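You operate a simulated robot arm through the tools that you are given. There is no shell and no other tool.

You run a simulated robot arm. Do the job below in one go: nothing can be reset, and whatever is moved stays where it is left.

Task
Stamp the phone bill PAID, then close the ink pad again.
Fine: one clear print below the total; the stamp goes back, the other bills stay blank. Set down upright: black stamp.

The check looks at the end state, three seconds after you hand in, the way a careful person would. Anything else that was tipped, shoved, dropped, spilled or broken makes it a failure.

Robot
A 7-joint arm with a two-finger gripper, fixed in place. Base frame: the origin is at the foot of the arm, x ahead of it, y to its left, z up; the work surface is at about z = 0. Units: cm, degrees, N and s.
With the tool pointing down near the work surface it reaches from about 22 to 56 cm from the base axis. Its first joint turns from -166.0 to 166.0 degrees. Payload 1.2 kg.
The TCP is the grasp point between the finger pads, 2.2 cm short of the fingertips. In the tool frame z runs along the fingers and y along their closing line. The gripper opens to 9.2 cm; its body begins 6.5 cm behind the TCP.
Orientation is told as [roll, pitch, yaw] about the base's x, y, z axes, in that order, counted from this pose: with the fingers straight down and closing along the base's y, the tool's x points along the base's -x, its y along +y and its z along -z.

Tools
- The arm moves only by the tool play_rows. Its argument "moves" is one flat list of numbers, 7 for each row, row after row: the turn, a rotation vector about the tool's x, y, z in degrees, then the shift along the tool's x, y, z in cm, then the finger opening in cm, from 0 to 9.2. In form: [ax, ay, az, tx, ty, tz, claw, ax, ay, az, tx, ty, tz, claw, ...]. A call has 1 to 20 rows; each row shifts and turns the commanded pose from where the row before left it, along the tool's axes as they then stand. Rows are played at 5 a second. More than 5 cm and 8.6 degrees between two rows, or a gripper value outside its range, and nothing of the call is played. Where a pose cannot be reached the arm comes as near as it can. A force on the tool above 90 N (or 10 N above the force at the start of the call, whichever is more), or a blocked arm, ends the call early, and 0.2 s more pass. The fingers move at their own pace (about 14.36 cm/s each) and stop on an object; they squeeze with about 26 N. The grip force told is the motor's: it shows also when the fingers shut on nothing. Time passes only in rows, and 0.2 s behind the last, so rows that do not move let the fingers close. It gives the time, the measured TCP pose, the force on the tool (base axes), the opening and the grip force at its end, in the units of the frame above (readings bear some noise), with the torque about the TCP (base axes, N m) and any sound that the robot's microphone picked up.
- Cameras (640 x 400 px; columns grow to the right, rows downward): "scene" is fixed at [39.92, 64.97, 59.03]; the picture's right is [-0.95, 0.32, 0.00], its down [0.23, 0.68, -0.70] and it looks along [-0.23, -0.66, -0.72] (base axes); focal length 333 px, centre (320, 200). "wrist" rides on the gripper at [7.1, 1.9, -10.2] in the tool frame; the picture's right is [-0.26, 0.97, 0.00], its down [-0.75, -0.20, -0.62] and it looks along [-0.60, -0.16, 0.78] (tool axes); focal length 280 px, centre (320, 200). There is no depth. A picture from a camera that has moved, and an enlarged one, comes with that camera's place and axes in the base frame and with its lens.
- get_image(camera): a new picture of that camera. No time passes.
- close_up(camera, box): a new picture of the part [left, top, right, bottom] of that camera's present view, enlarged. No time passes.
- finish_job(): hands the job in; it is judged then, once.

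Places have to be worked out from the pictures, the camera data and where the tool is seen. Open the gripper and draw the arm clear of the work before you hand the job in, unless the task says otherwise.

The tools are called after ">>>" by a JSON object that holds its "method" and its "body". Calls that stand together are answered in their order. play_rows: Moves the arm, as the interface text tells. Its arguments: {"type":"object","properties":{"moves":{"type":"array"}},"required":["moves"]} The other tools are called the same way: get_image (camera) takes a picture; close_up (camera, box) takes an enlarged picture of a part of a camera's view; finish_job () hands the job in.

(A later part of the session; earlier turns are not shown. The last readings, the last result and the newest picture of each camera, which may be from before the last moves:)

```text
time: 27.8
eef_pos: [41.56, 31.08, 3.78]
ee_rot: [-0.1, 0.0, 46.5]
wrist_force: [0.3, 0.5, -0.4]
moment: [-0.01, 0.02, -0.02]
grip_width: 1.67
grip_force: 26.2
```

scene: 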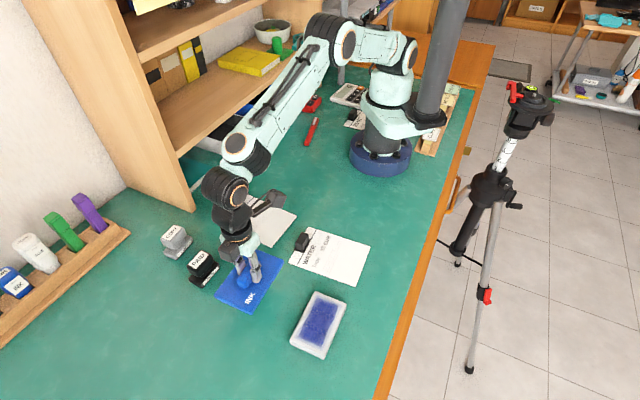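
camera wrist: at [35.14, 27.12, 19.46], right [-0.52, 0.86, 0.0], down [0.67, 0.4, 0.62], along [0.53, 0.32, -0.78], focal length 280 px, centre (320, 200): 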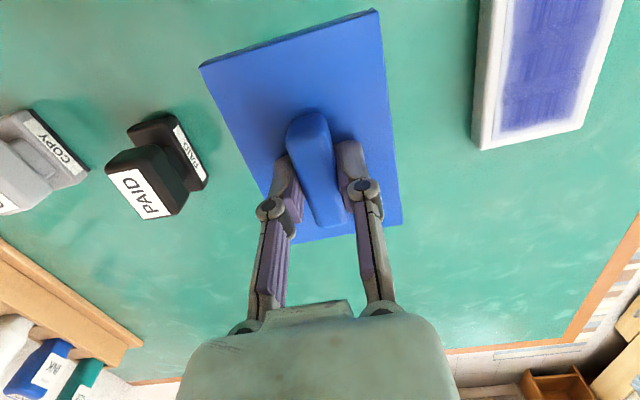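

>>> {"method": "play_rows", "body": {"moves": [0, 0, 0, 0, 0, 0.15, 0]}}

>>> {"method": "play_rows", "body": {"moves": [0, 0, 0, 0, 0, 0.1, 0]}}

>>> {"method": "play_rows", "body": {"moves": [0, 0, 0, 0, 0, 0.1, 0]}}

>>> {"method": "close_up", "body": {"camera": "scene", "box": [190, 230, 310, 330]}}

```text
time: 28.2
eef_pos: [41.43, 31.03, 3.7]
ee_rot: [0.0, 0.0, 46.3]
wrist_force: [0.1, 0.2, -0.4]
moment: [0.02, -0.03, 0.0]
grip_width: 1.7
grip_force: 26.0
```

```text
time: 28.6
eef_pos: [41.35, 31.04, 3.58]
ee_rot: [0.0, 0.0, 46.4]
wrist_force: [-0.7, -0.1, 0.0]
moment: [0.0, -0.01, 0.02]
grip_width: 1.69
grip_force: 26.3
```

```text
time: 29.0
eef_pos: [41.33, 31.16, 3.43]
ee_rot: [0.1, 0.1, 46.4]
wrist_force: [0.0, 0.7, -0.7]
moment: [0.02, -0.01, 0.01]
grip_width: 1.72
grip_force: 25.6
```

```text
4.00 times, centred on (250, 280) of scene
camera zoom: at [39.92, 64.97, 59.03], right [-0.95, 0.32, 0.0], down [0.23, 0.68, -0.7], along [-0.23, -0.66, -0.72], focal length 1331 px, centre (600, -120)
```

zoom: 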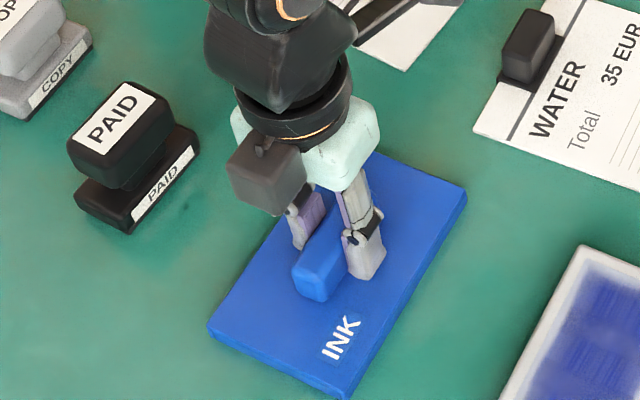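

No contact yet at z≈3.43, so I'll keep going down gently.

>>> {"method": "play_rows", "body": {"moves": [0, 0, 0, 0, 0, 0.1, 0]}}

>>> {"method": "play_rows", "body": {"moves": [0, 0, 0, 0, 0, 0.1, 0]}}

>>> {"method": "play_rows", "body": {"moves": [0, 0, 0, 0, 0, 0.1, 0]}}

```text
time: 29.4
eef_pos: [41.43, 31.11, 3.44]
ee_rot: [0.0, -0.1, 46.3]
wrist_force: [-2.8, -1.3, 7.5]
moment: [0.04, -0.01, 0.04]
grip_width: 1.74
grip_force: 26.4
```

```text
time: 29.8
eef_pos: [41.42, 30.99, 3.38]
ee_rot: [0.1, 0.0, 46.4]
wrist_force: [-6.6, -3.6, 23.0]
moment: [-0.21, 0.22, 0.02]
grip_width: 1.68
grip_force: 26.3
```

```text
time: 30.2
eef_pos: [41.44, 31.11, 3.26]
ee_rot: [0.0, -0.1, 46.5]
wrist_force: [-13.1, -9.1, 42.4]
moment: [-0.32, 0.44, -0.02]
grip_width: 1.71
grip_force: 25.7
```

The lid is down, and the last step pushed harder than needed (42 N). I'll back up 0.25 cm to relieve it, then open the fingers and rise.

>>> {"method": "play_rows", "body": {"moves": [0, 0, 0, 0, 0, -0.25, 0, 0, 0, 0, 0, 0, 0, 0]}}

>>> {"method": "play_rows", "body": {"moves": [0, 0, 0, 0, 0, 0, 2.2, 0, 0, 0, 0, 0, 0, 4.5, 0, 0, 0, 0, 0, 0, 4.5]}}

>>> {"method": "play_rows", "body": {"moves": [0, 0, 0, 0, 0, -1.0, 4.5, 0, 0, 0, 0, 0, -2.0, 4.5, 0, 0, 0, 0, 0, -3.0, 4.5, 0, 0, 0, 0, 0, -3.0, 4.5, 0, 0, 0, 0, 0, 0, 4.5]}}

>>> {"method": "get_image", "body": {"camera": "scene"}}

>>> {"method": "get_image", "body": {"camera": "wrist"}}

```text
time: 30.8
eef_pos: [41.49, 30.99, 3.31]
ee_rot: [0.0, -0.1, 46.5]
wrist_force: [0.7, 4.7, 13.4]
moment: [0.16, -0.12, -0.02]
grip_width: 1.7
grip_force: 25.7
```

```text
time: 31.6
eef_pos: [41.47, 30.96, 3.32]
ee_rot: [0.0, 0.2, 46.4]
wrist_force: [0.2, -0.7, -0.8]
moment: [0.02, -0.01, 0.02]
grip_width: 4.49
grip_force: 0.1
```

```text
time: 32.8
eef_pos: [41.52, 31.04, 12.4]
ee_rot: [0.1, 0.0, 46.3]
wrist_force: [0.5, 1.2, 0.1]
moment: [0.0, -0.02, 0.01]
grip_width: 4.51
grip_force: 0.0
```

```text
taken
```

scene: 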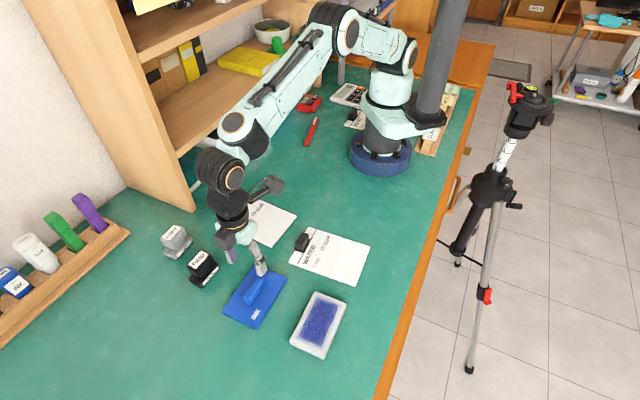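

```text
taken
camera wrist: at [35.15, 27.26, 22.6], right [-0.52, 0.86, 0.0], down [0.67, 0.4, 0.62], along [0.53, 0.32, -0.78], focal length 280 px, centre (320, 200)
```

wrist: 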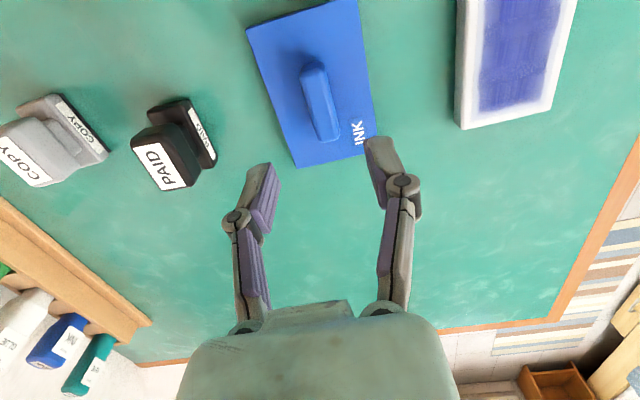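

The lid rests flat on the table, untouched by anything else. Next I'll look closely at the open pad and the stamp from here.

>>> {"method": "close_up", "body": {"camera": "scene", "box": [280, 280, 360, 370]}}

>>> {"method": "close_up", "body": {"camera": "wrist", "box": [110, 80, 240, 210]}}

>>> {"method": "close_up", "body": {"camera": "scene", "box": [150, 210, 230, 300]}}

```text
4.44 times, centred on (320, 325) of scene
camera zoom: at [39.92, 64.97, 59.03], right [-0.95, 0.32, 0.0], down [0.23, 0.68, -0.7], along [-0.23, -0.66, -0.72], focal length 1479 px, centre (320, -356)
```

zoom: 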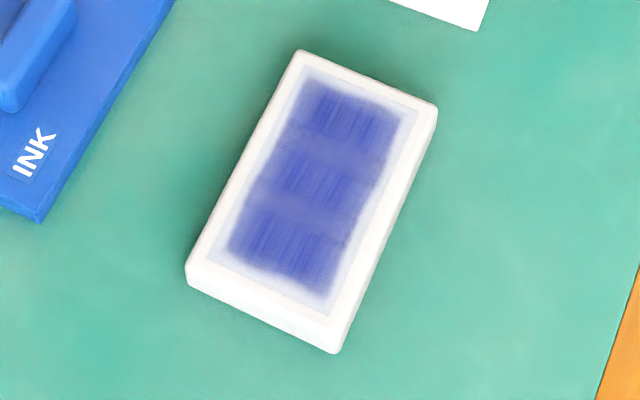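

```text
3.08 times, centred on (175, 145) of wrist
camera zoom: at [35.15, 27.26, 22.6], right [-0.52, 0.86, 0.0], down [0.67, 0.4, 0.62], along [0.53, 0.32, -0.78], focal length 863 px, centre (766, 369)
```

zoom: 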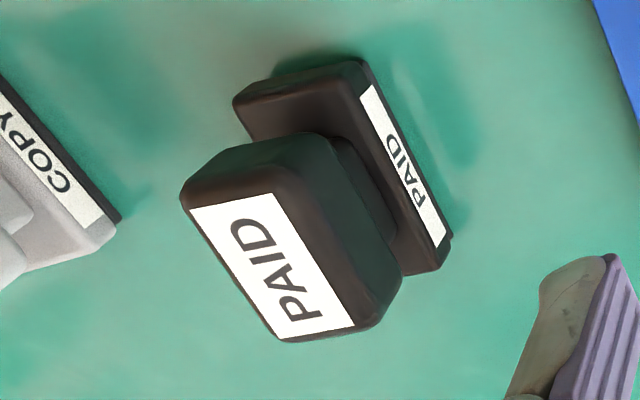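

```text
4.44 times, centred on (190, 255) of scene
camera zoom: at [39.92, 64.97, 59.03], right [-0.95, 0.32, 0.0], down [0.23, 0.68, -0.7], along [-0.23, -0.66, -0.72], focal length 1479 px, centre (898, -44)
```

zoom: 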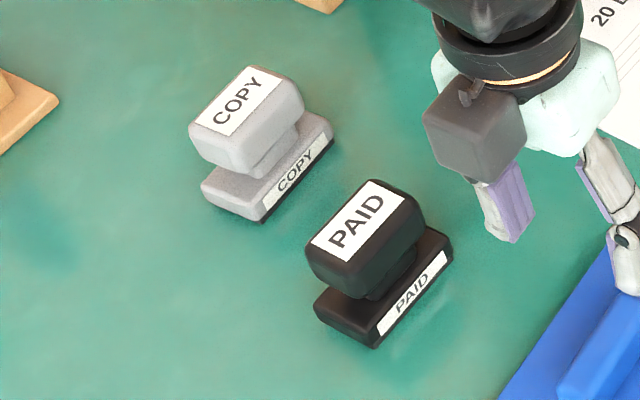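

The stamp's centre checks out again at [50.2, 23.16] with the axis at about 42.7°, and the felt centre is at about [31.7, 40.5]. I'll move the gripper above the PAID stamp at that yaw with a moderate opening.

>>> {"method": "play_rows", "body": {"moves": [0, 0, 3.65, 0, 0, 0, 5.5, 0, 0, 0, -0.207, -2.336, 0, 5.5, 0, 0, 0, -0.207, -2.336, 0, 5.5, 0, 0, 0, -0.207, -2.336, 0, 5.5, 0, 0, 0, -0.207, -2.336, 0, 5.5, 0, 0, 0, -0.207, -2.336, 0, 5.5, 0, 0, 0, 0, 0, 2.4, 5.5, 0, 0, 0, 0, 0, 0, 5.5]}}

>>> {"method": "get_image", "body": {"camera": "wrist"}}

>>> {"method": "close_up", "body": {"camera": "scene", "box": [140, 200, 260, 300]}}

```text
time: 34.6
eef_pos: [50.11, 23.02, 10.03]
ee_rot: [-0.1, 0.1, 42.6]
wrist_force: [0.4, 1.0, 0.6]
moment: [-0.01, 0.01, -0.03]
grip_width: 5.47
grip_force: 0.0
```

```text
taken
camera wrist: at [43.58, 19.73, 20.21], right [-0.46, 0.89, 0.0], down [0.69, 0.36, 0.62], along [0.55, 0.29, -0.78], focal length 280 px, centre (320, 200)
```

wrist: 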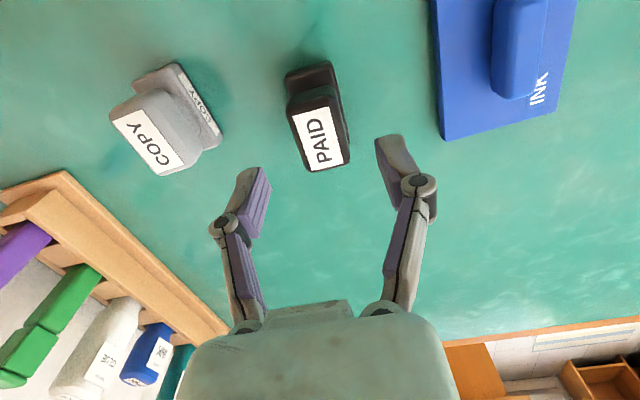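

```text
4.00 times, centred on (200, 250) of scene
camera zoom: at [39.92, 64.97, 59.03], right [-0.95, 0.32, 0.0], down [0.23, 0.68, -0.7], along [-0.23, -0.66, -0.72], focal length 1331 px, centre (800, 0)
```

zoom: 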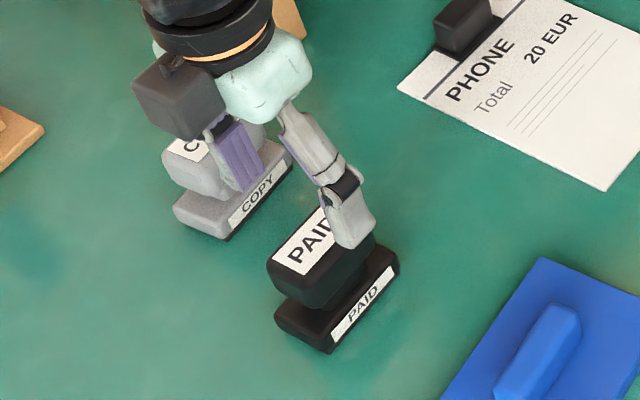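

The label centre sits exactly where the TCP axis should meet it. I'll descend to z≈4.3, straddling the stamp's grip block.

>>> {"method": "play_rows", "body": {"moves": [0, 0, 0, 0, 0, 2.0, 5.5, 0, 0, 0, 0, 0, 2.0, 5.5, 0, 0, 0, 0, 0, 1.2, 5.5, 0, 0, 0, 0, 0, 0.5, 5.5, 0, 0, 0, 0, 0, 0, 5.5]}}

>>> {"method": "get_image", "body": {"camera": "wrist"}}

>>> {"method": "close_up", "body": {"camera": "scene", "box": [160, 220, 260, 300]}}

```text
time: 35.8
eef_pos: [50.23, 23.11, 4.32]
ee_rot: [0.0, 0.0, 42.7]
wrist_force: [-0.4, -0.6, -0.1]
moment: [0.02, 0.02, 0.0]
grip_width: 5.49
grip_force: 0.0
```

```text
taken
camera wrist: at [43.61, 19.68, 14.44], right [-0.46, 0.89, 0.0], down [0.69, 0.36, 0.63], along [0.55, 0.29, -0.78], focal length 280 px, centre (320, 200)
```

wrist: 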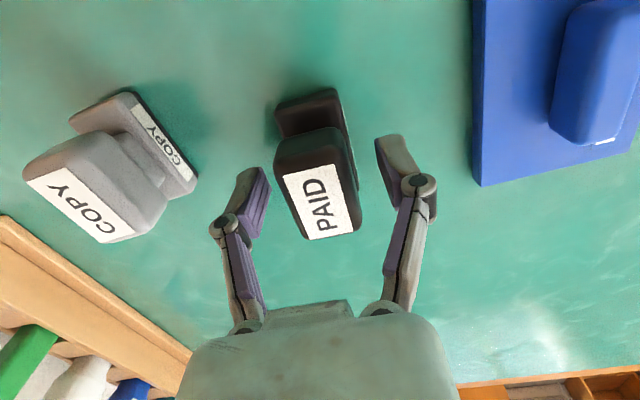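

```text
5.00 times, centred on (210, 260) of scene
camera zoom: at [39.92, 64.97, 59.03], right [-0.95, 0.32, 0.0], down [0.23, 0.68, -0.7], along [-0.23, -0.66, -0.72], focal length 1664 px, centre (870, -100)
```

zoom: 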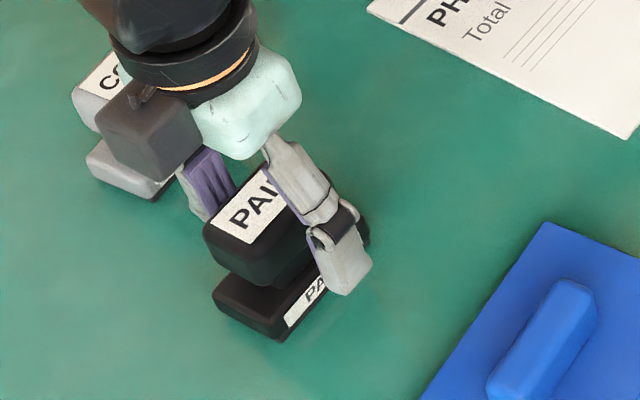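

The stamp's block sits between the fingers with clearance on both sides. I'll close on it.

>>> {"method": "play_rows", "body": {"moves": [0, 0, 0, 0, 0, 0, 4.0, 0, 0, 0, 0, 0, 0, 1.0, 0, 0, 0, 0, 0, 0, 1.0, 0, 0, 0, 0, 0, 0, 1.0]}}

>>> {"method": "get_image", "body": {"camera": "wrist"}}

>>> {"method": "close_up", "body": {"camera": "scene", "box": [160, 220, 260, 300]}}

```text
time: 36.8
eef_pos: [50.13, 23.15, 4.27]
ee_rot: [0.0, -0.1, 42.8]
wrist_force: [1.0, -0.3, 2.1]
moment: [0.0, 0.01, 0.01]
grip_width: 2.85
grip_force: 25.4
```

```text
taken
camera wrist: at [43.62, 19.69, 14.47], right [-0.46, 0.89, 0.0], down [0.69, 0.36, 0.63], along [0.55, 0.29, -0.78], focal length 280 px, centre (320, 200)
```

wrist: 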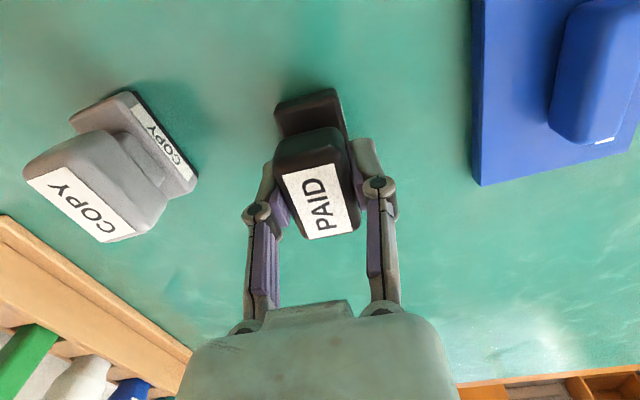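

```text
5.00 times, centred on (210, 260) of scene
camera zoom: at [39.92, 64.97, 59.03], right [-0.95, 0.32, 0.0], down [0.23, 0.68, -0.7], along [-0.23, -0.66, -0.72], focal length 1664 px, centre (870, -100)
```

zoom: 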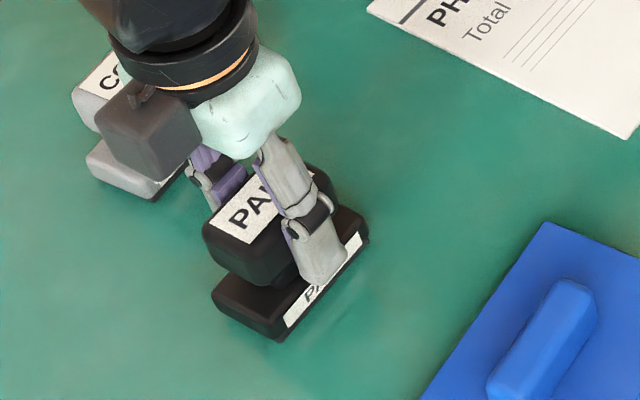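

The stamp is gripped at 2.85 cm and has not moved. I'll lift it slowly and check that it comes along level.

>>> {"method": "play_rows", "body": {"moves": [0, 0, 0, 0, 0, -0.15, 1.0, 0, 0, 0, 0, 0, -0.2, 1.0, 0, 0, 0, 0, 0, -0.3, 1.0, 0, 0, 0, 0, 0, -0.35, 1.0, 0, 0, 0, 0, 0, -0.5, 1.0, 0, 0, 0, 0, 0, -0.5, 1.0, 0, 0, 0, 0, 0, 0, 1.0]}}

>>> {"method": "get_image", "body": {"camera": "wrist"}}

>>> {"method": "close_up", "body": {"camera": "scene", "box": [160, 220, 260, 300]}}

```text
time: 38.4
eef_pos: [50.21, 23.14, 6.26]
ee_rot: [-0.1, 0.0, 42.8]
wrist_force: [0.5, -0.2, -1.3]
moment: [0.0, -0.02, -0.02]
grip_width: 2.83
grip_force: 25.8
```

```text
taken
camera wrist: at [43.61, 19.7, 16.45], right [-0.46, 0.89, 0.0], down [0.69, 0.36, 0.62], along [0.55, 0.29, -0.78], focal length 280 px, centre (320, 200)
```

wrist: 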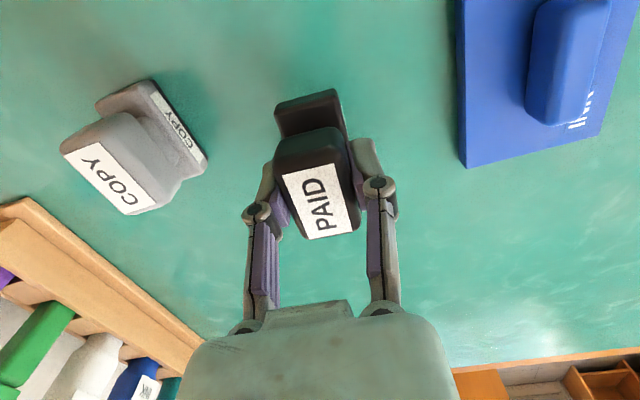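

```text
5.00 times, centred on (210, 260) of scene
camera zoom: at [39.92, 64.97, 59.03], right [-0.95, 0.32, 0.0], down [0.23, 0.68, -0.7], along [-0.23, -0.66, -0.72], focal length 1664 px, centre (870, -100)
```

zoom: 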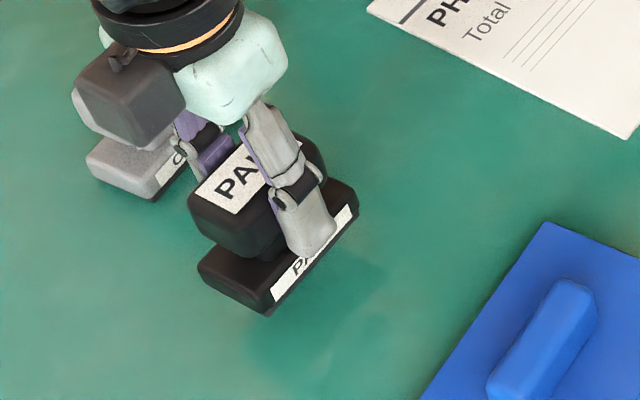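

The stamp is held firmly and level. I'll raise it, turn it to the pad's axis and carry it high over to the open pad at [31.7, 40.5].

>>> {"method": "play_rows", "body": {"moves": [0, 0, 0, 0, 0, -0.6, 1.0, 0, 0, 0, 0, 0, -1.0, 1.0, 0, 0, 0, 0, 0, -1.2, 1.0, 0, 0, 0, 0, 0, -1.2, 1.0, 0, 0, 0, 0, 0, -1.0, 1.0, 0, 0, 0, 0, 0, -0.7, 1.0, 0, 0, -3.7, 0, 0, 0, 1.0, 0, 0, 0, 0.019, 1.0, 0, 1.0, 0, 0, 0, 0.019, 2.0, 0, 1.0, 0, 0, 0, 0.019, 3.2, 0, 1.0, 0, 0, 0, 0.019, 3.3, 0, 1.0, 0, 0, 0, 0.019, 3.3, 0, 1.0, 0, 0, 0, 0.019, 3.3, 0, 1.0, 0, 0, 0, 0.019, 3.3, 0, 1.0, 0, 0, 0, 0.019, 3.0, 0, 1.0, 0, 0, 0, 0.019, 2.0, 0, 1.0, 0, 0, 0, 0.019, 0.96, 0, 1.0, 0, 0, 0, 0, 0, 0, 1.0]}}

>>> {"method": "get_image", "body": {"camera": "wrist"}}

>>> {"method": "get_image", "body": {"camera": "scene"}}

```text
time: 42.2
eef_pos: [31.53, 40.54, 12.0]
ee_rot: [-0.1, 0.0, 46.5]
wrist_force: [0.0, 0.3, -0.4]
moment: [-0.02, -0.03, 0.02]
grip_width: 2.86
grip_force: 26.2
```

```text
taken
camera wrist: at [25.25, 36.63, 22.12], right [-0.52, 0.85, 0.0], down [0.67, 0.41, 0.62], along [0.53, 0.32, -0.78], focal length 280 px, centre (320, 200)
```

wrist: 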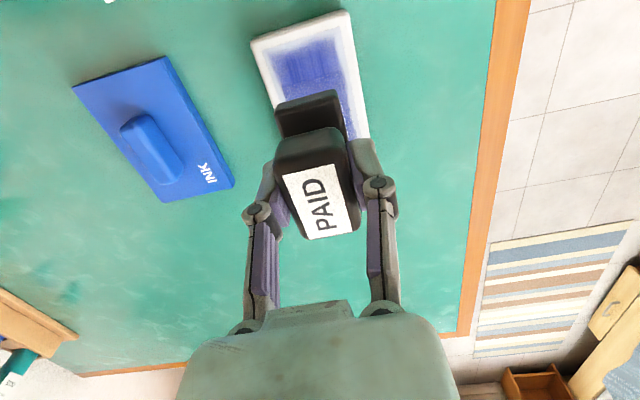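

```text
taken
```

scene: 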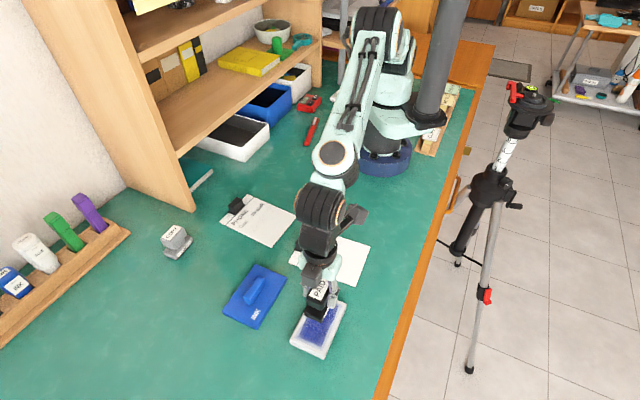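

The stamp hovers over the felt's centre with its underside near z≈7.7. I'll lower it to just above the pad and look once more.

>>> {"method": "play_rows", "body": {"moves": [0, 0, 0, 0, 0, 0.6, 1.0, 0, 0, 0, 0, 0, 1.2, 1.0, 0, 0, 0, 0, 0, 1.4, 1.0, 0, 0, 0, 0, 0, 1.2, 1.0, 0, 0, 0, 0, 0, 0.6, 1.0, 0, 0, 0, 0, 0, 0.4, 1.0, 0, 0, 0, 0, 0, 0, 1.0]}}

>>> {"method": "get_image", "body": {"camera": "wrist"}}

>>> {"method": "close_up", "body": {"camera": "scene", "box": [270, 270, 370, 370]}}

```text
time: 43.8
eef_pos: [31.63, 40.49, 6.47]
ee_rot: [0.1, 0.0, 46.6]
wrist_force: [0.1, -0.3, -0.9]
moment: [-0.02, 0.01, 0.0]
grip_width: 2.87
grip_force: 26.3
```

```text
taken
camera wrist: at [25.3, 36.64, 16.76], right [-0.52, 0.85, 0.0], down [0.67, 0.41, 0.63], along [0.53, 0.32, -0.78], focal length 280 px, centre (320, 200)
```

wrist: 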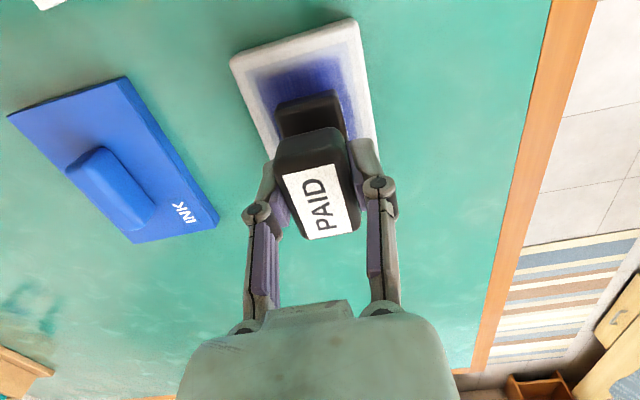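

```text
4.00 times, centred on (320, 320) of scene
camera zoom: at [39.92, 64.97, 59.03], right [-0.95, 0.32, 0.0], down [0.23, 0.68, -0.7], along [-0.23, -0.66, -0.72], focal length 1331 px, centre (320, -280)
```

zoom: 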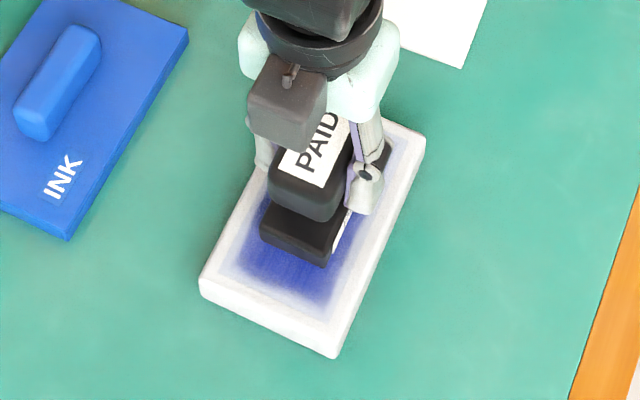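

The stamp is well inside the felt. I'll go down in small steps until the force shows contact.

>>> {"method": "play_rows", "body": {"moves": [0, 0, 0, 0, 0, 0.2, 1.0, 0, 0, 0, 0, 0, 0.15, 1.0]}}

>>> {"method": "play_rows", "body": {"moves": [0, 0, 0, 0, 0, 0.15, 1.0]}}

>>> {"method": "play_rows", "body": {"moves": [0, 0, 0, 0, 0, 0.1, 1.0]}}

>>> {"method": "play_rows", "body": {"moves": [0, 0, 0, 0, 0, 0.1, 1.0]}}

```text
time: 44.4
eef_pos: [31.64, 40.41, 6.19]
ee_rot: [0.0, 0.0, 46.4]
wrist_force: [-0.1, 0.2, -0.6]
moment: [-0.01, -0.02, 0.01]
grip_width: 2.86
grip_force: 26.2
```

```text
time: 44.8
eef_pos: [31.64, 40.58, 6.06]
ee_rot: [0.0, 0.0, 46.6]
wrist_force: [-0.8, -1.2, 3.3]
moment: [-0.04, 0.04, 0.0]
grip_width: 2.82
grip_force: 26.5
```

```text
time: 45.2
eef_pos: [31.67, 40.42, 6.03]
ee_rot: [-0.1, -0.1, 46.4]
wrist_force: [-4.9, -5.5, 15.6]
moment: [-0.25, 0.18, -0.01]
grip_width: 2.85
grip_force: 25.5
```

```text
time: 45.6
eef_pos: [31.74, 40.54, 6.09]
ee_rot: [0.0, -0.2, 46.4]
wrist_force: [-0.2, -2.4, 17.1]
moment: [-0.04, 0.01, -0.06]
grip_width: 2.86
grip_force: 25.9
```

Contact came at z≈6.05 and the press is now about 17 N, which is enough for inking. I'll hold a moment, lift straight up and check the grip and the felt.

>>> {"method": "play_rows", "body": {"moves": [0, 0, 0, 0, 0, 0, 1.0, 0, 0, 0, 0, 0, 0, 1.0]}}

>>> {"method": "play_rows", "body": {"moves": [0, 0, 0, 0, 0, -0.15, 1.0, 0, 0, 0, 0, 0, -0.2, 1.0, 0, 0, 0, 0, 0, -0.4, 1.0, 0, 0, 0, 0, 0, -0.8, 1.0, 0, 0, 0, 0, 0, -1.2, 1.0, 0, 0, 0, 0, 0, -1.5, 1.0, 0, 0, 0, 0, 0, -1.2, 1.0, 0, 0, 0, 0, 0, -0.6, 1.0, 0, 0, 0, 0, 0, 0, 1.0]}}

>>> {"method": "get_image", "body": {"camera": "wrist"}}

>>> {"method": "close_up", "body": {"camera": "scene", "box": [270, 270, 370, 370]}}

```text
time: 46.2
eef_pos: [31.71, 40.59, 5.95]
ee_rot: [0.0, -0.2, 46.4]
wrist_force: [2.1, 2.0, 16.1]
moment: [0.09, -0.09, 0.02]
grip_width: 2.87
grip_force: 26.0
```

```text
time: 48.2
eef_pos: [31.56, 40.35, 11.98]
ee_rot: [0.0, 0.0, 46.5]
wrist_force: [-0.5, 0.7, -0.6]
moment: [-0.01, 0.0, 0.03]
grip_width: 2.86
grip_force: 26.4
```

```text
taken
camera wrist: at [25.27, 36.61, 22.13], right [-0.52, 0.85, 0.0], down [0.67, 0.41, 0.62], along [0.53, 0.32, -0.78], focal length 280 px, centre (320, 200)
```

wrist: 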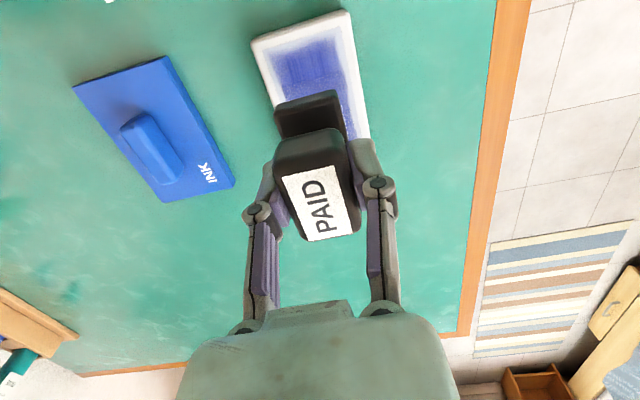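

```text
4.00 times, centred on (320, 320) of scene
camera zoom: at [39.92, 64.97, 59.03], right [-0.95, 0.32, 0.0], down [0.23, 0.68, -0.7], along [-0.23, -0.66, -0.72], focal length 1331 px, centre (320, -280)
```

zoom: 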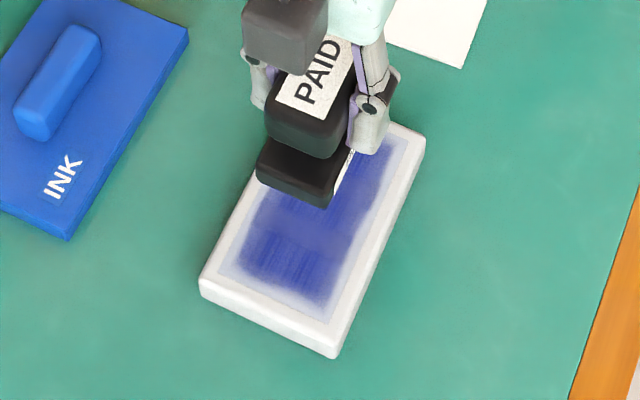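

The inked stamp is still held straight. Before stamping I'll take a sharp look at the phone bill to fix the target spot and the text angle.

>>> {"method": "close_up", "body": {"camera": "scene", "box": [212, 185, 304, 250]}}

>>> {"method": "close_up", "body": {"camera": "scene", "box": [215, 260, 295, 335]}}

```text
6.15 times, centred on (258, 218) of scene
camera zoom: at [39.92, 64.97, 59.03], right [-0.95, 0.32, 0.0], down [0.23, 0.68, -0.7], along [-0.23, -0.66, -0.72], focal length 2048 px, centre (702, 92)
```

zoom: 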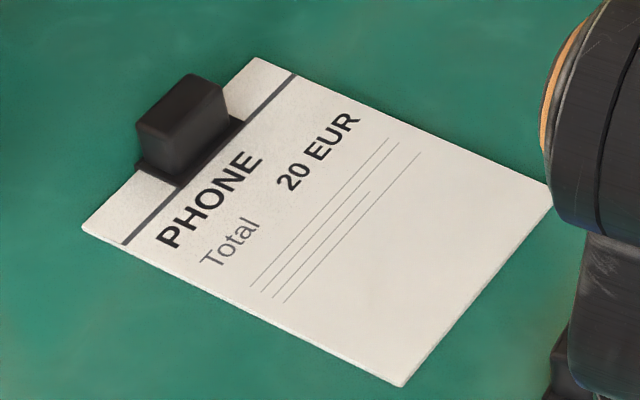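

```text
5.33 times, centred on (255, 298) of scene
camera zoom: at [39.92, 64.97, 59.03], right [-0.95, 0.32, 0.0], down [0.23, 0.68, -0.7], along [-0.23, -0.66, -0.72], focal length 1775 px, centre (667, -320)
```

zoom: 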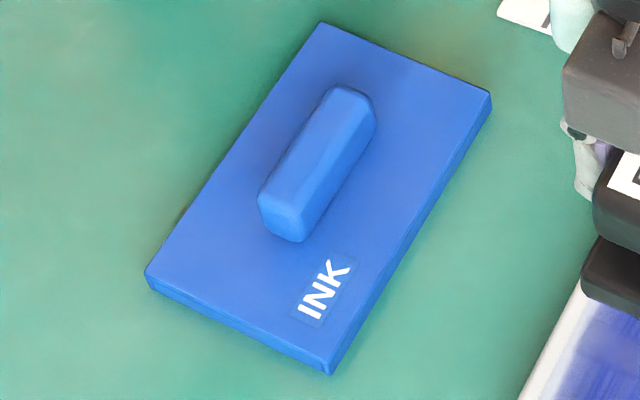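

The blank area below the last line is about 5.9 cm deep, the text runs at about 41.5°, and the middle of that area is at [34.1, 15.1]. I'll turn to yaw 41.5° and carry the stamp there at height, passing above the water bill.

>>> {"method": "play_rows", "body": {"moves": [0, 0, 4.9, 0, 0, 0, 1.0, 0, 0, 0, 0.599, -0.825, 0, 1.0, 0, 0, 0, 1.198, -1.65, 0, 1.0, 0, 0, 0, 1.797, -2.476, 0, 1.0, 0, 0, 0, 1.947, -2.682, 0, 1.0, 0, 0, 0, 1.947, -2.682, 0, 1.0, 0, 0, 0, 1.947, -2.682, 0, 1.0, 0, 0, 0, 1.947, -2.682, 0, 1.0, 0, 0, 0, 1.797, -2.476, 0, 1.0, 0, 0, 0, 1.198, -1.65, 0, 1.0, 0, 0, 0, 0.599, -0.825, 0, 1.0, 0, 0, 0, 0, 0, 0, 1.0, 0, 0, 0, 0, 0, 0, 1.0]}}

>>> {"method": "get_image", "body": {"camera": "wrist"}}

>>> {"method": "get_image", "body": {"camera": "scene"}}

```text
time: 51.0
eef_pos: [34.14, 15.03, 11.95]
ee_rot: [0.1, -0.1, 41.7]
wrist_force: [0.3, 0.4, 0.4]
moment: [0.02, -0.04, 0.01]
grip_width: 2.83
grip_force: 26.3
```

```text
taken
camera wrist: at [27.49, 11.75, 22.11], right [-0.44, 0.9, 0.0], down [0.7, 0.35, 0.62], along [0.56, 0.28, -0.78], focal length 280 px, centre (320, 200)
```

wrist: 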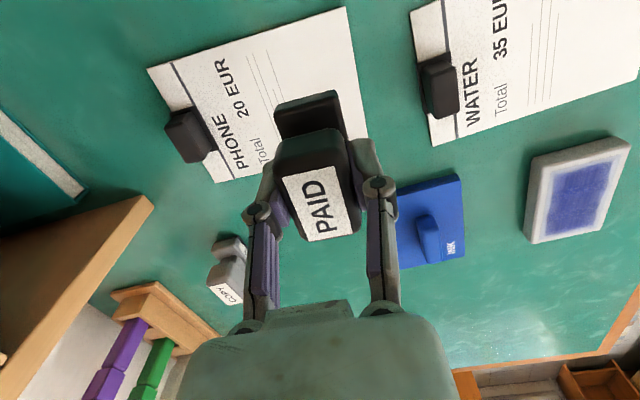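

```text
taken
```

scene: 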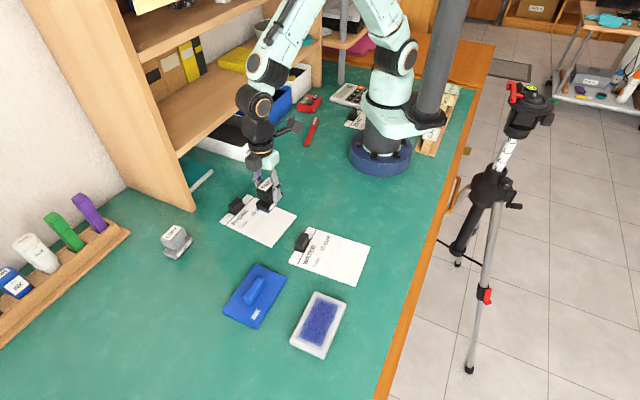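

The text directions of the label and the bill agree, and the stamp is over the lower blank part. I'll lower to about 1 cm above the paper and check the alignment.

>>> {"method": "play_rows", "body": {"moves": [0, 0, 0, 0, 0, 0.6, 1.0, 0, 0, 0, 0, 0, 1.2, 1.0, 0, 0, 0, 0, 0, 1.5, 1.0, 0, 0, 0, 0, 0, 1.5, 1.0, 0, 0, 0, 0, 0, 1.1, 1.0, 0, 0, 0, 0, 0, 0.6, 1.0, 0, 0, 0, 0, 0, 0.2, 1.0, 0, 0, 0, 0, 0, 0, 1.0]}}

>>> {"method": "get_image", "body": {"camera": "wrist"}}

>>> {"method": "close_up", "body": {"camera": "scene", "box": [212, 175, 312, 250]}}

```text
time: 52.8
eef_pos: [34.09, 15.17, 5.21]
ee_rot: [-0.1, -0.1, 41.7]
wrist_force: [-0.8, 0.0, -1.7]
moment: [0.0, 0.02, 0.03]
grip_width: 2.84
grip_force: 26.1
```

```text
taken
camera wrist: at [27.47, 11.83, 15.41], right [-0.44, 0.9, 0.0], down [0.7, 0.35, 0.63], along [0.56, 0.28, -0.78], focal length 280 px, centre (320, 200)
```

wrist: 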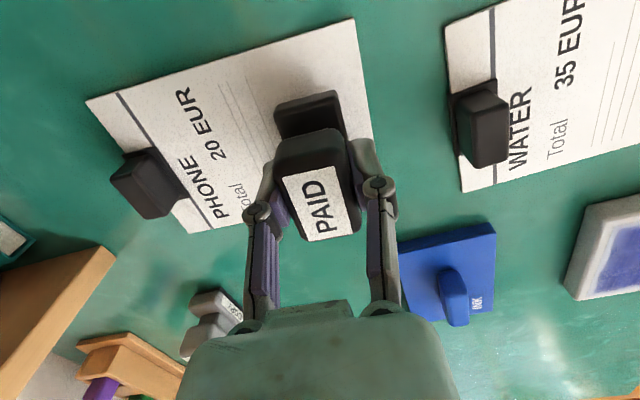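

```text
5.33 times, centred on (262, 212) of scene
camera zoom: at [39.92, 64.97, 59.03], right [-0.95, 0.32, 0.0], down [0.23, 0.68, -0.7], along [-0.23, -0.66, -0.72], focal length 1775 px, centre (629, 133)
```

zoom: 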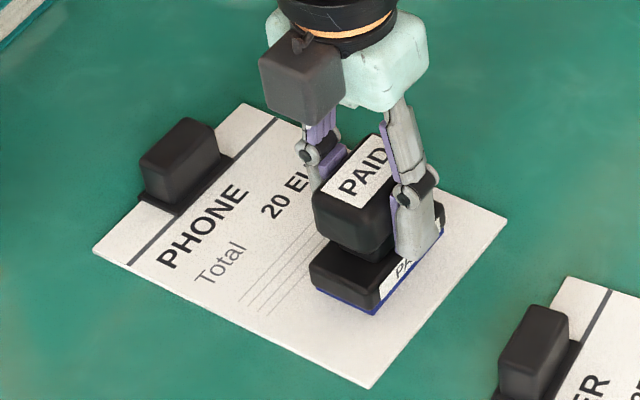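

The die's rim shows blue ink, and the stamp is centred between the lines and the lower edge with about 1.2–1.4 cm to each. I'll press straight down in small steps.

>>> {"method": "play_rows", "body": {"moves": [0, 0, 0, 0, 0, 0.3, 1.0, 0, 0, 0, 0, 0, 0.25, 1.0]}}

>>> {"method": "play_rows", "body": {"moves": [0, 0, 0, 0, 0, 0.15, 1.0]}}

>>> {"method": "play_rows", "body": {"moves": [0, 0, 0, 0, 0, 0.1, 1.0]}}

>>> {"method": "play_rows", "body": {"moves": [0, 0, 0, 0, 0, 0.1, 1.0]}}

```text
time: 53.4
eef_pos: [34.17, 15.01, 4.73]
ee_rot: [0.0, 0.0, 41.6]
wrist_force: [0.0, -0.1, -1.5]
moment: [-0.01, 0.0, 0.01]
grip_width: 2.85
grip_force: 25.9
```

```text
time: 53.8
eef_pos: [34.12, 15.09, 4.58]
ee_rot: [0.0, 0.1, 41.7]
wrist_force: [0.5, 0.2, -1.0]
moment: [-0.02, 0.0, 0.01]
grip_width: 2.86
grip_force: 25.3
```

```text
time: 54.2
eef_pos: [34.11, 15.15, 4.48]
ee_rot: [0.0, -0.1, 41.5]
wrist_force: [-1.5, -0.6, 4.0]
moment: [0.07, -0.06, 0.01]
grip_width: 2.85
grip_force: 26.1
```

```text
time: 54.6
eef_pos: [34.21, 15.14, 4.36]
ee_rot: [-0.1, 0.0, 41.6]
wrist_force: [-2.8, -2.0, 17.0]
moment: [-0.06, 0.07, 0.01]
grip_width: 2.86
grip_force: 26.0
```

The press is at 17 N on the paper. I'll hold it still briefly, then lift straight up and look at the print.

>>> {"method": "play_rows", "body": {"moves": [0, 0, 0, 0, 0, 0, 1.0, 0, 0, 0, 0, 0, 0, 1.0]}}

>>> {"method": "play_rows", "body": {"moves": [0, 0, 0, 0, 0, -0.2, 1.0, 0, 0, 0, 0, 0, -0.3, 1.0, 0, 0, 0, 0, 0, -0.6, 1.0, 0, 0, 0, 0, 0, -1.2, 1.0, 0, 0, 0, 0, 0, -1.5, 1.0, 0, 0, 0, 0, 0, -1.5, 1.0, 0, 0, 0, 0, 0, -1.5, 1.0, 0, 0, 0, 0, 0, -0.8, 1.0, 0, 0, 0, 0, 0, 0, 1.0]}}

>>> {"method": "close_up", "body": {"camera": "scene", "box": [212, 175, 312, 250]}}

>>> {"method": "get_image", "body": {"camera": "wrist"}}

```text
time: 55.2
eef_pos: [34.14, 15.15, 4.34]
ee_rot: [0.0, 0.0, 41.7]
wrist_force: [0.5, -1.1, 17.4]
moment: [0.03, -0.02, 0.0]
grip_width: 2.84
grip_force: 26.0
```

```text
time: 57.2
eef_pos: [34.18, 15.11, 11.85]
ee_rot: [0.0, 0.0, 41.5]
wrist_force: [0.5, -1.1, -0.1]
moment: [-0.02, 0.01, 0.0]
grip_width: 2.82
grip_force: 25.5
```

```text
5.33 times, centred on (262, 212) of scene
camera zoom: at [39.92, 64.97, 59.03], right [-0.95, 0.32, 0.0], down [0.23, 0.68, -0.7], along [-0.23, -0.66, -0.72], focal length 1775 px, centre (629, 133)
```

zoom: 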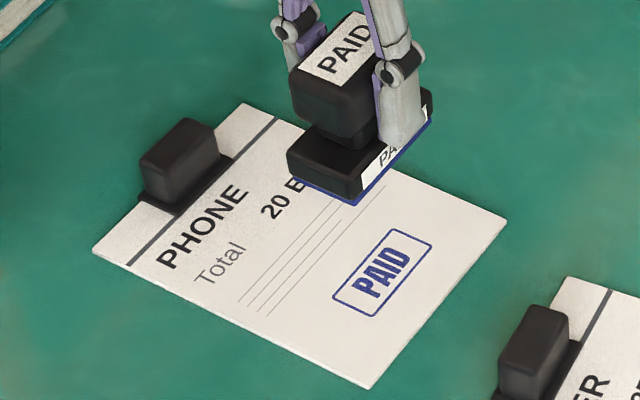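

```text
taken
camera wrist: at [27.48, 11.83, 22.13], right [-0.44, 0.9, 0.0], down [0.7, 0.35, 0.62], along [0.56, 0.28, -0.78], focal length 280 px, centre (320, 200)
```

wrist: 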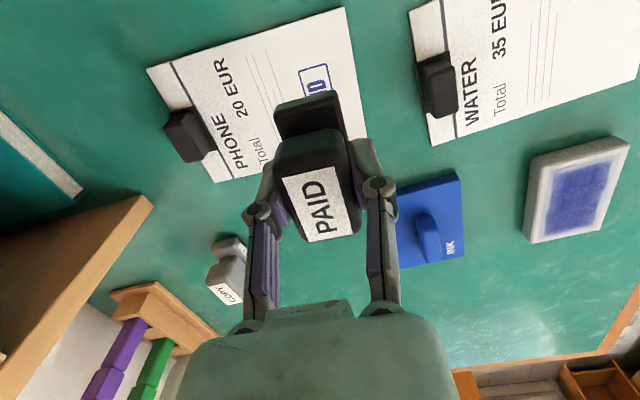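

There is one clear, upright PAID print below the total. Now I'll carry the stamp back to where it stood, [50.2, 23.15] at yaw 42.7°, staying high.

>>> {"method": "play_rows", "body": {"moves": [0, 0, -1.15, 0, 0, 0, 1.0, 0, 0, 0, -1.233, -0.356, 0, 1.0, 0, 0, 0, -2.466, -0.711, 0, 1.0, 0, 0, 0, -3.206, -0.925, 0, 1.0, 0, 0, 0, -3.452, -0.996, 0, 1.0, 0, 0, 0, -3.206, -0.925, 0, 1.0, 0, 0, 0, -2.466, -0.711, 0, 1.0, 0, 0, 0, -1.233, -0.356, 0, 1.0, 0, 0, 0, 0, 0, 0, 1.0, 0, 0, 0, 0, 0, 0, 1.0]}}

>>> {"method": "get_image", "body": {"camera": "scene"}}

>>> {"method": "get_image", "body": {"camera": "wrist"}}

```text
time: 59.4
eef_pos: [50.05, 23.12, 11.88]
ee_rot: [0.0, 0.1, 42.7]
wrist_force: [-0.1, -0.6, -0.4]
moment: [0.0, 0.01, 0.02]
grip_width: 2.87
grip_force: 25.3
```

```text
taken
```

scene: 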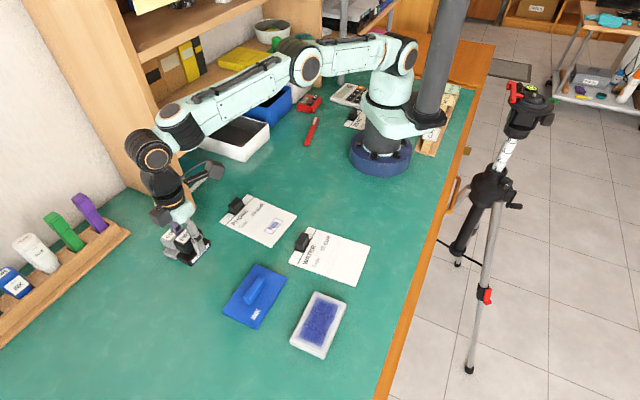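

```text
taken
camera wrist: at [43.61, 19.74, 22.09], right [-0.46, 0.89, 0.0], down [0.69, 0.36, 0.62], along [0.55, 0.29, -0.78], focal length 280 px, centre (320, 200)
```

wrist: 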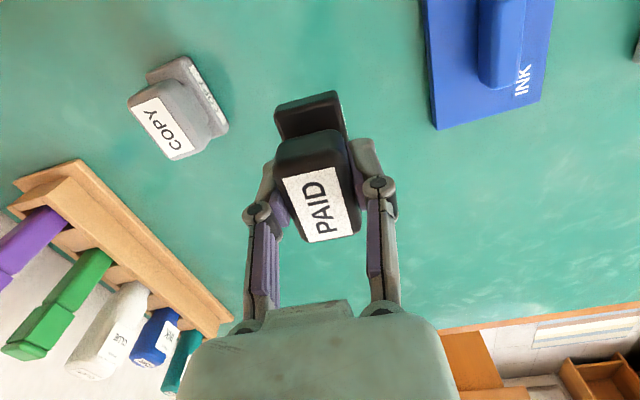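

I'm back over the stamp's original spot; the camera place matches the one at the grasp. I'll lower quickly to just above the table, then creep down to contact.

>>> {"method": "play_rows", "body": {"moves": [0, 0, 0, 0, 0, 0.6, 1.0, 0, 0, 0, 0, 0, 1.2, 1.0, 0, 0, 0, 0, 0, 1.5, 1.0, 0, 0, 0, 0, 0, 1.5, 1.0, 0, 0, 0, 0, 0, 1.2, 1.0, 0, 0, 0, 0, 0, 0.8, 1.0, 0, 0, 0, 0, 0, 0.3, 1.0, 0, 0, 0, 0, 0, 0, 1.0]}}

>>> {"method": "play_rows", "body": {"moves": [0, 0, 0, 0, 0, 0.15, 1.0, 0, 0, 0, 0, 0, 0.1, 1.0]}}

>>> {"method": "play_rows", "body": {"moves": [0, 0, 0, 0, 0, 0.1, 1.0]}}

```text
time: 61.2
eef_pos: [50.22, 23.17, 4.9]
ee_rot: [-0.1, -0.1, 42.8]
wrist_force: [-0.1, -0.4, -0.8]
moment: [0.02, 0.0, -0.02]
grip_width: 2.87
grip_force: 26.5
```

```text
time: 61.8
eef_pos: [50.12, 23.17, 4.57]
ee_rot: [0.0, -0.1, 42.7]
wrist_force: [-0.3, 0.2, -1.3]
moment: [-0.02, 0.04, 0.0]
grip_width: 2.85
grip_force: 26.0
```

```text
time: 62.2
eef_pos: [50.16, 23.14, 4.33]
ee_rot: [0.0, 0.1, 42.7]
wrist_force: [-0.5, -0.3, -0.6]
moment: [0.04, 0.01, 0.01]
grip_width: 2.84
grip_force: 25.9
```

>>> {"method": "play_rows", "body": {"moves": [0, 0, 0, 0, 0, 0.1, 1.0]}}

>>> {"method": "play_rows", "body": {"moves": [0, 0, 0, 0, 0, 0.07, 1.0]}}

>>> {"method": "close_up", "body": {"camera": "scene", "box": [150, 210, 250, 300]}}

```text
time: 62.6
eef_pos: [50.23, 23.26, 4.35]
ee_rot: [0.0, -0.1, 42.6]
wrist_force: [0.9, 0.4, -0.9]
moment: [-0.01, -0.01, 0.02]
grip_width: 2.81
grip_force: 26.5
```

```text
time: 63.0
eef_pos: [50.17, 23.18, 4.21]
ee_rot: [-0.1, -0.1, 42.7]
wrist_force: [-0.4, 0.0, 0.2]
moment: [-0.02, -0.01, 0.0]
grip_width: 2.84
grip_force: 26.2
```

```text
4.44 times, centred on (200, 255) of scene
camera zoom: at [39.92, 64.97, 59.03], right [-0.95, 0.32, 0.0], down [0.23, 0.68, -0.7], along [-0.23, -0.66, -0.72], focal length 1479 px, centre (853, -44)
```

zoom: 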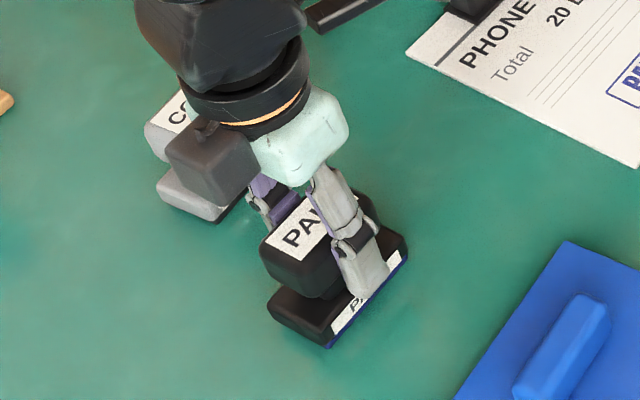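

>>> {"method": "play_rows", "body": {"moves": [0, 0, 0, 0, 0, 0.06, 1.0]}}

>>> {"method": "play_rows", "body": {"moves": [0, 0, 0, 0, 0, 0.06, 1.0]}}

```text
time: 63.4
eef_pos: [50.13, 23.22, 4.33]
ee_rot: [0.0, -0.1, 42.7]
wrist_force: [0.7, -0.5, -0.8]
moment: [-0.01, 0.01, 0.01]
grip_width: 2.85
grip_force: 25.8
```

```text
time: 63.8
eef_pos: [50.13, 23.08, 4.09]
ee_rot: [0.0, 0.0, 42.7]
wrist_force: [-0.9, 0.4, -0.7]
moment: [0.0, 0.05, -0.04]
grip_width: 2.84
grip_force: 25.8
```

No contact force yet, so I'll continue with small steps.

>>> {"method": "play_rows", "body": {"moves": [0, 0, 0, 0, 0, 0.06, 1.0]}}

>>> {"method": "play_rows", "body": {"moves": [0, 0, 0, 0, 0, 0.05, 1.0]}}

```text
time: 64.2
eef_pos: [50.23, 23.16, 4.18]
ee_rot: [-0.1, 0.0, 42.7]
wrist_force: [-0.5, -0.2, 2.5]
moment: [0.05, 0.04, 0.03]
grip_width: 2.85
grip_force: 25.7
```

```text
time: 64.6
eef_pos: [50.22, 23.15, 4.22]
ee_rot: [-0.1, 0.0, 42.8]
wrist_force: [-2.1, -2.4, 4.3]
moment: [0.06, -0.04, 0.0]
grip_width: 2.89
grip_force: 26.0
```

The stamp is resting on the table with a light 4 N contact. I'll open the fingers gently to 5.5 cm and rise straight up.

>>> {"method": "play_rows", "body": {"moves": [0, 0, 0, 0, 0, 0, 3.2, 0, 0, 0, 0, 0, 0, 4.2, 0, 0, 0, 0, 0, 0, 5.5, 0, 0, 0, 0, 0, 0, 5.5]}}

>>> {"method": "play_rows", "body": {"moves": [0, 0, 0, 0, 0, -0.5, 5.5, 0, 0, 0, 0, 0, -1.5, 5.5, 0, 0, 0, 0, 0, -2.5, 5.5, 0, 0, 0, 0, 0, -2.5, 5.5, 0, 0, 0, 0, 0, -1.0, 5.5, 0, 0, 0, 0, 0, 0, 5.5]}}

>>> {"method": "get_image", "body": {"camera": "wrist"}}

>>> {"method": "close_up", "body": {"camera": "scene", "box": [150, 210, 250, 300]}}

```text
time: 65.6
eef_pos: [50.35, 23.28, 4.1]
ee_rot: [0.0, 0.0, 42.7]
wrist_force: [0.7, 0.3, 0.7]
moment: [0.02, -0.02, -0.05]
grip_width: 5.5
grip_force: 0.2
```

```text
time: 67.0
eef_pos: [50.24, 23.16, 12.1]
ee_rot: [0.0, 0.1, 42.7]
wrist_force: [-0.1, -0.5, 0.8]
moment: [0.03, -0.03, 0.01]
grip_width: 5.52
grip_force: 0.0
```

```text
taken
camera wrist: at [43.61, 19.74, 22.29], right [-0.46, 0.89, 0.0], down [0.69, 0.36, 0.63], along [0.55, 0.29, -0.78], focal length 280 px, centre (320, 200)
```

wrist: 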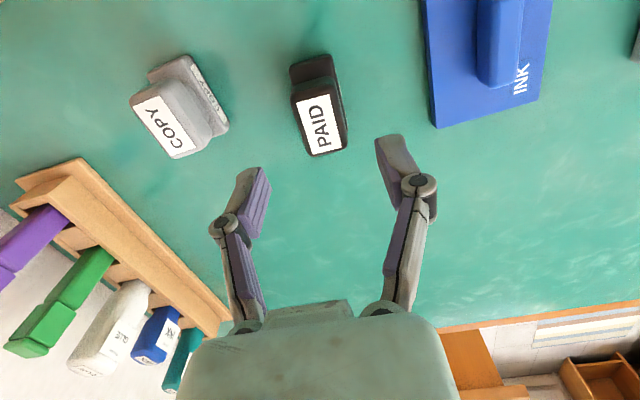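

```text
4.44 times, centred on (200, 255) of scene
camera zoom: at [39.92, 64.97, 59.03], right [-0.95, 0.32, 0.0], down [0.23, 0.68, -0.7], along [-0.23, -0.66, -0.72], focal length 1479 px, centre (853, -44)
```

zoom: 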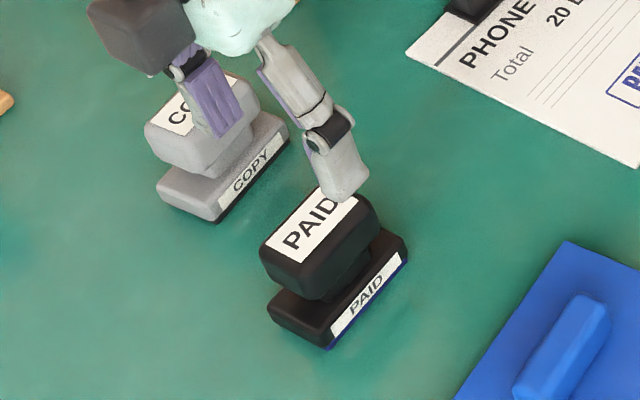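

The PAID stamp stands upright exactly where it was; its pixels match the first picture. Next is the lid: I'll go above its handle at about [41.45, 31.07], yaw 46.4°.

>>> {"method": "play_rows", "body": {"moves": [0, 0, -3.7, 0, 0, 0, 4.5, 0, 0, 0, 0.075, 1.5, 0, 4.5, 0, 0, 0, 0.075, 3.0, 0, 4.5, 0, 0, 0, 0.075, 3.4, 0, 4.5, 0, 0, 0, 0.075, 2.6, 0, 4.5, 0, 0, 0, 0, 1.3, 0, 4.5, 0, 0, 0, 0, 0, 1.5, 4.5, 0, 0, 0, 0, 0, 1.5, 4.5, 0, 0, 0, 0, 0, 0, 4.5]}}

>>> {"method": "get_image", "body": {"camera": "wrist"}}

>>> {"method": "close_up", "body": {"camera": "scene", "box": [200, 220, 320, 340]}}

```text
time: 69.0
eef_pos: [41.42, 31.08, 9.13]
ee_rot: [0.0, -0.1, 46.4]
wrist_force: [0.6, 0.3, 0.1]
moment: [0.03, 0.02, 0.01]
grip_width: 4.46
grip_force: 0.0
```

```text
taken
camera wrist: at [35.1, 27.26, 19.22], right [-0.52, 0.86, 0.0], down [0.67, 0.4, 0.63], along [0.53, 0.32, -0.78], focal length 280 px, centre (320, 200)
```

wrist: 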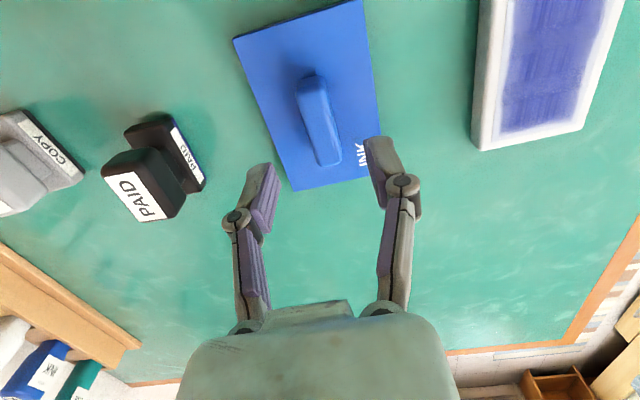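

```text
3.33 times, centred on (260, 280) of scene
camera zoom: at [39.92, 64.97, 59.03], right [-0.95, 0.32, 0.0], down [0.23, 0.68, -0.7], along [-0.23, -0.66, -0.72], focal length 1109 px, centre (520, -67)
```

zoom: 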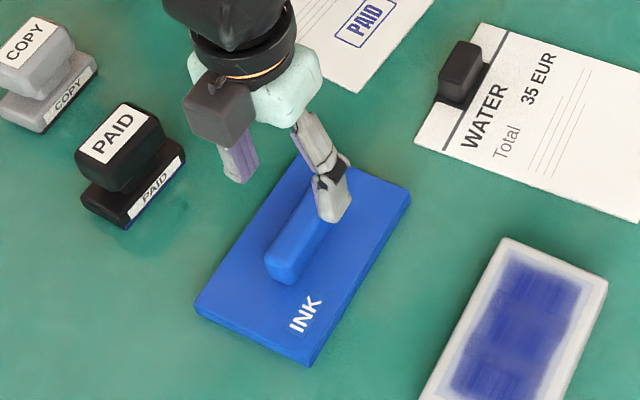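

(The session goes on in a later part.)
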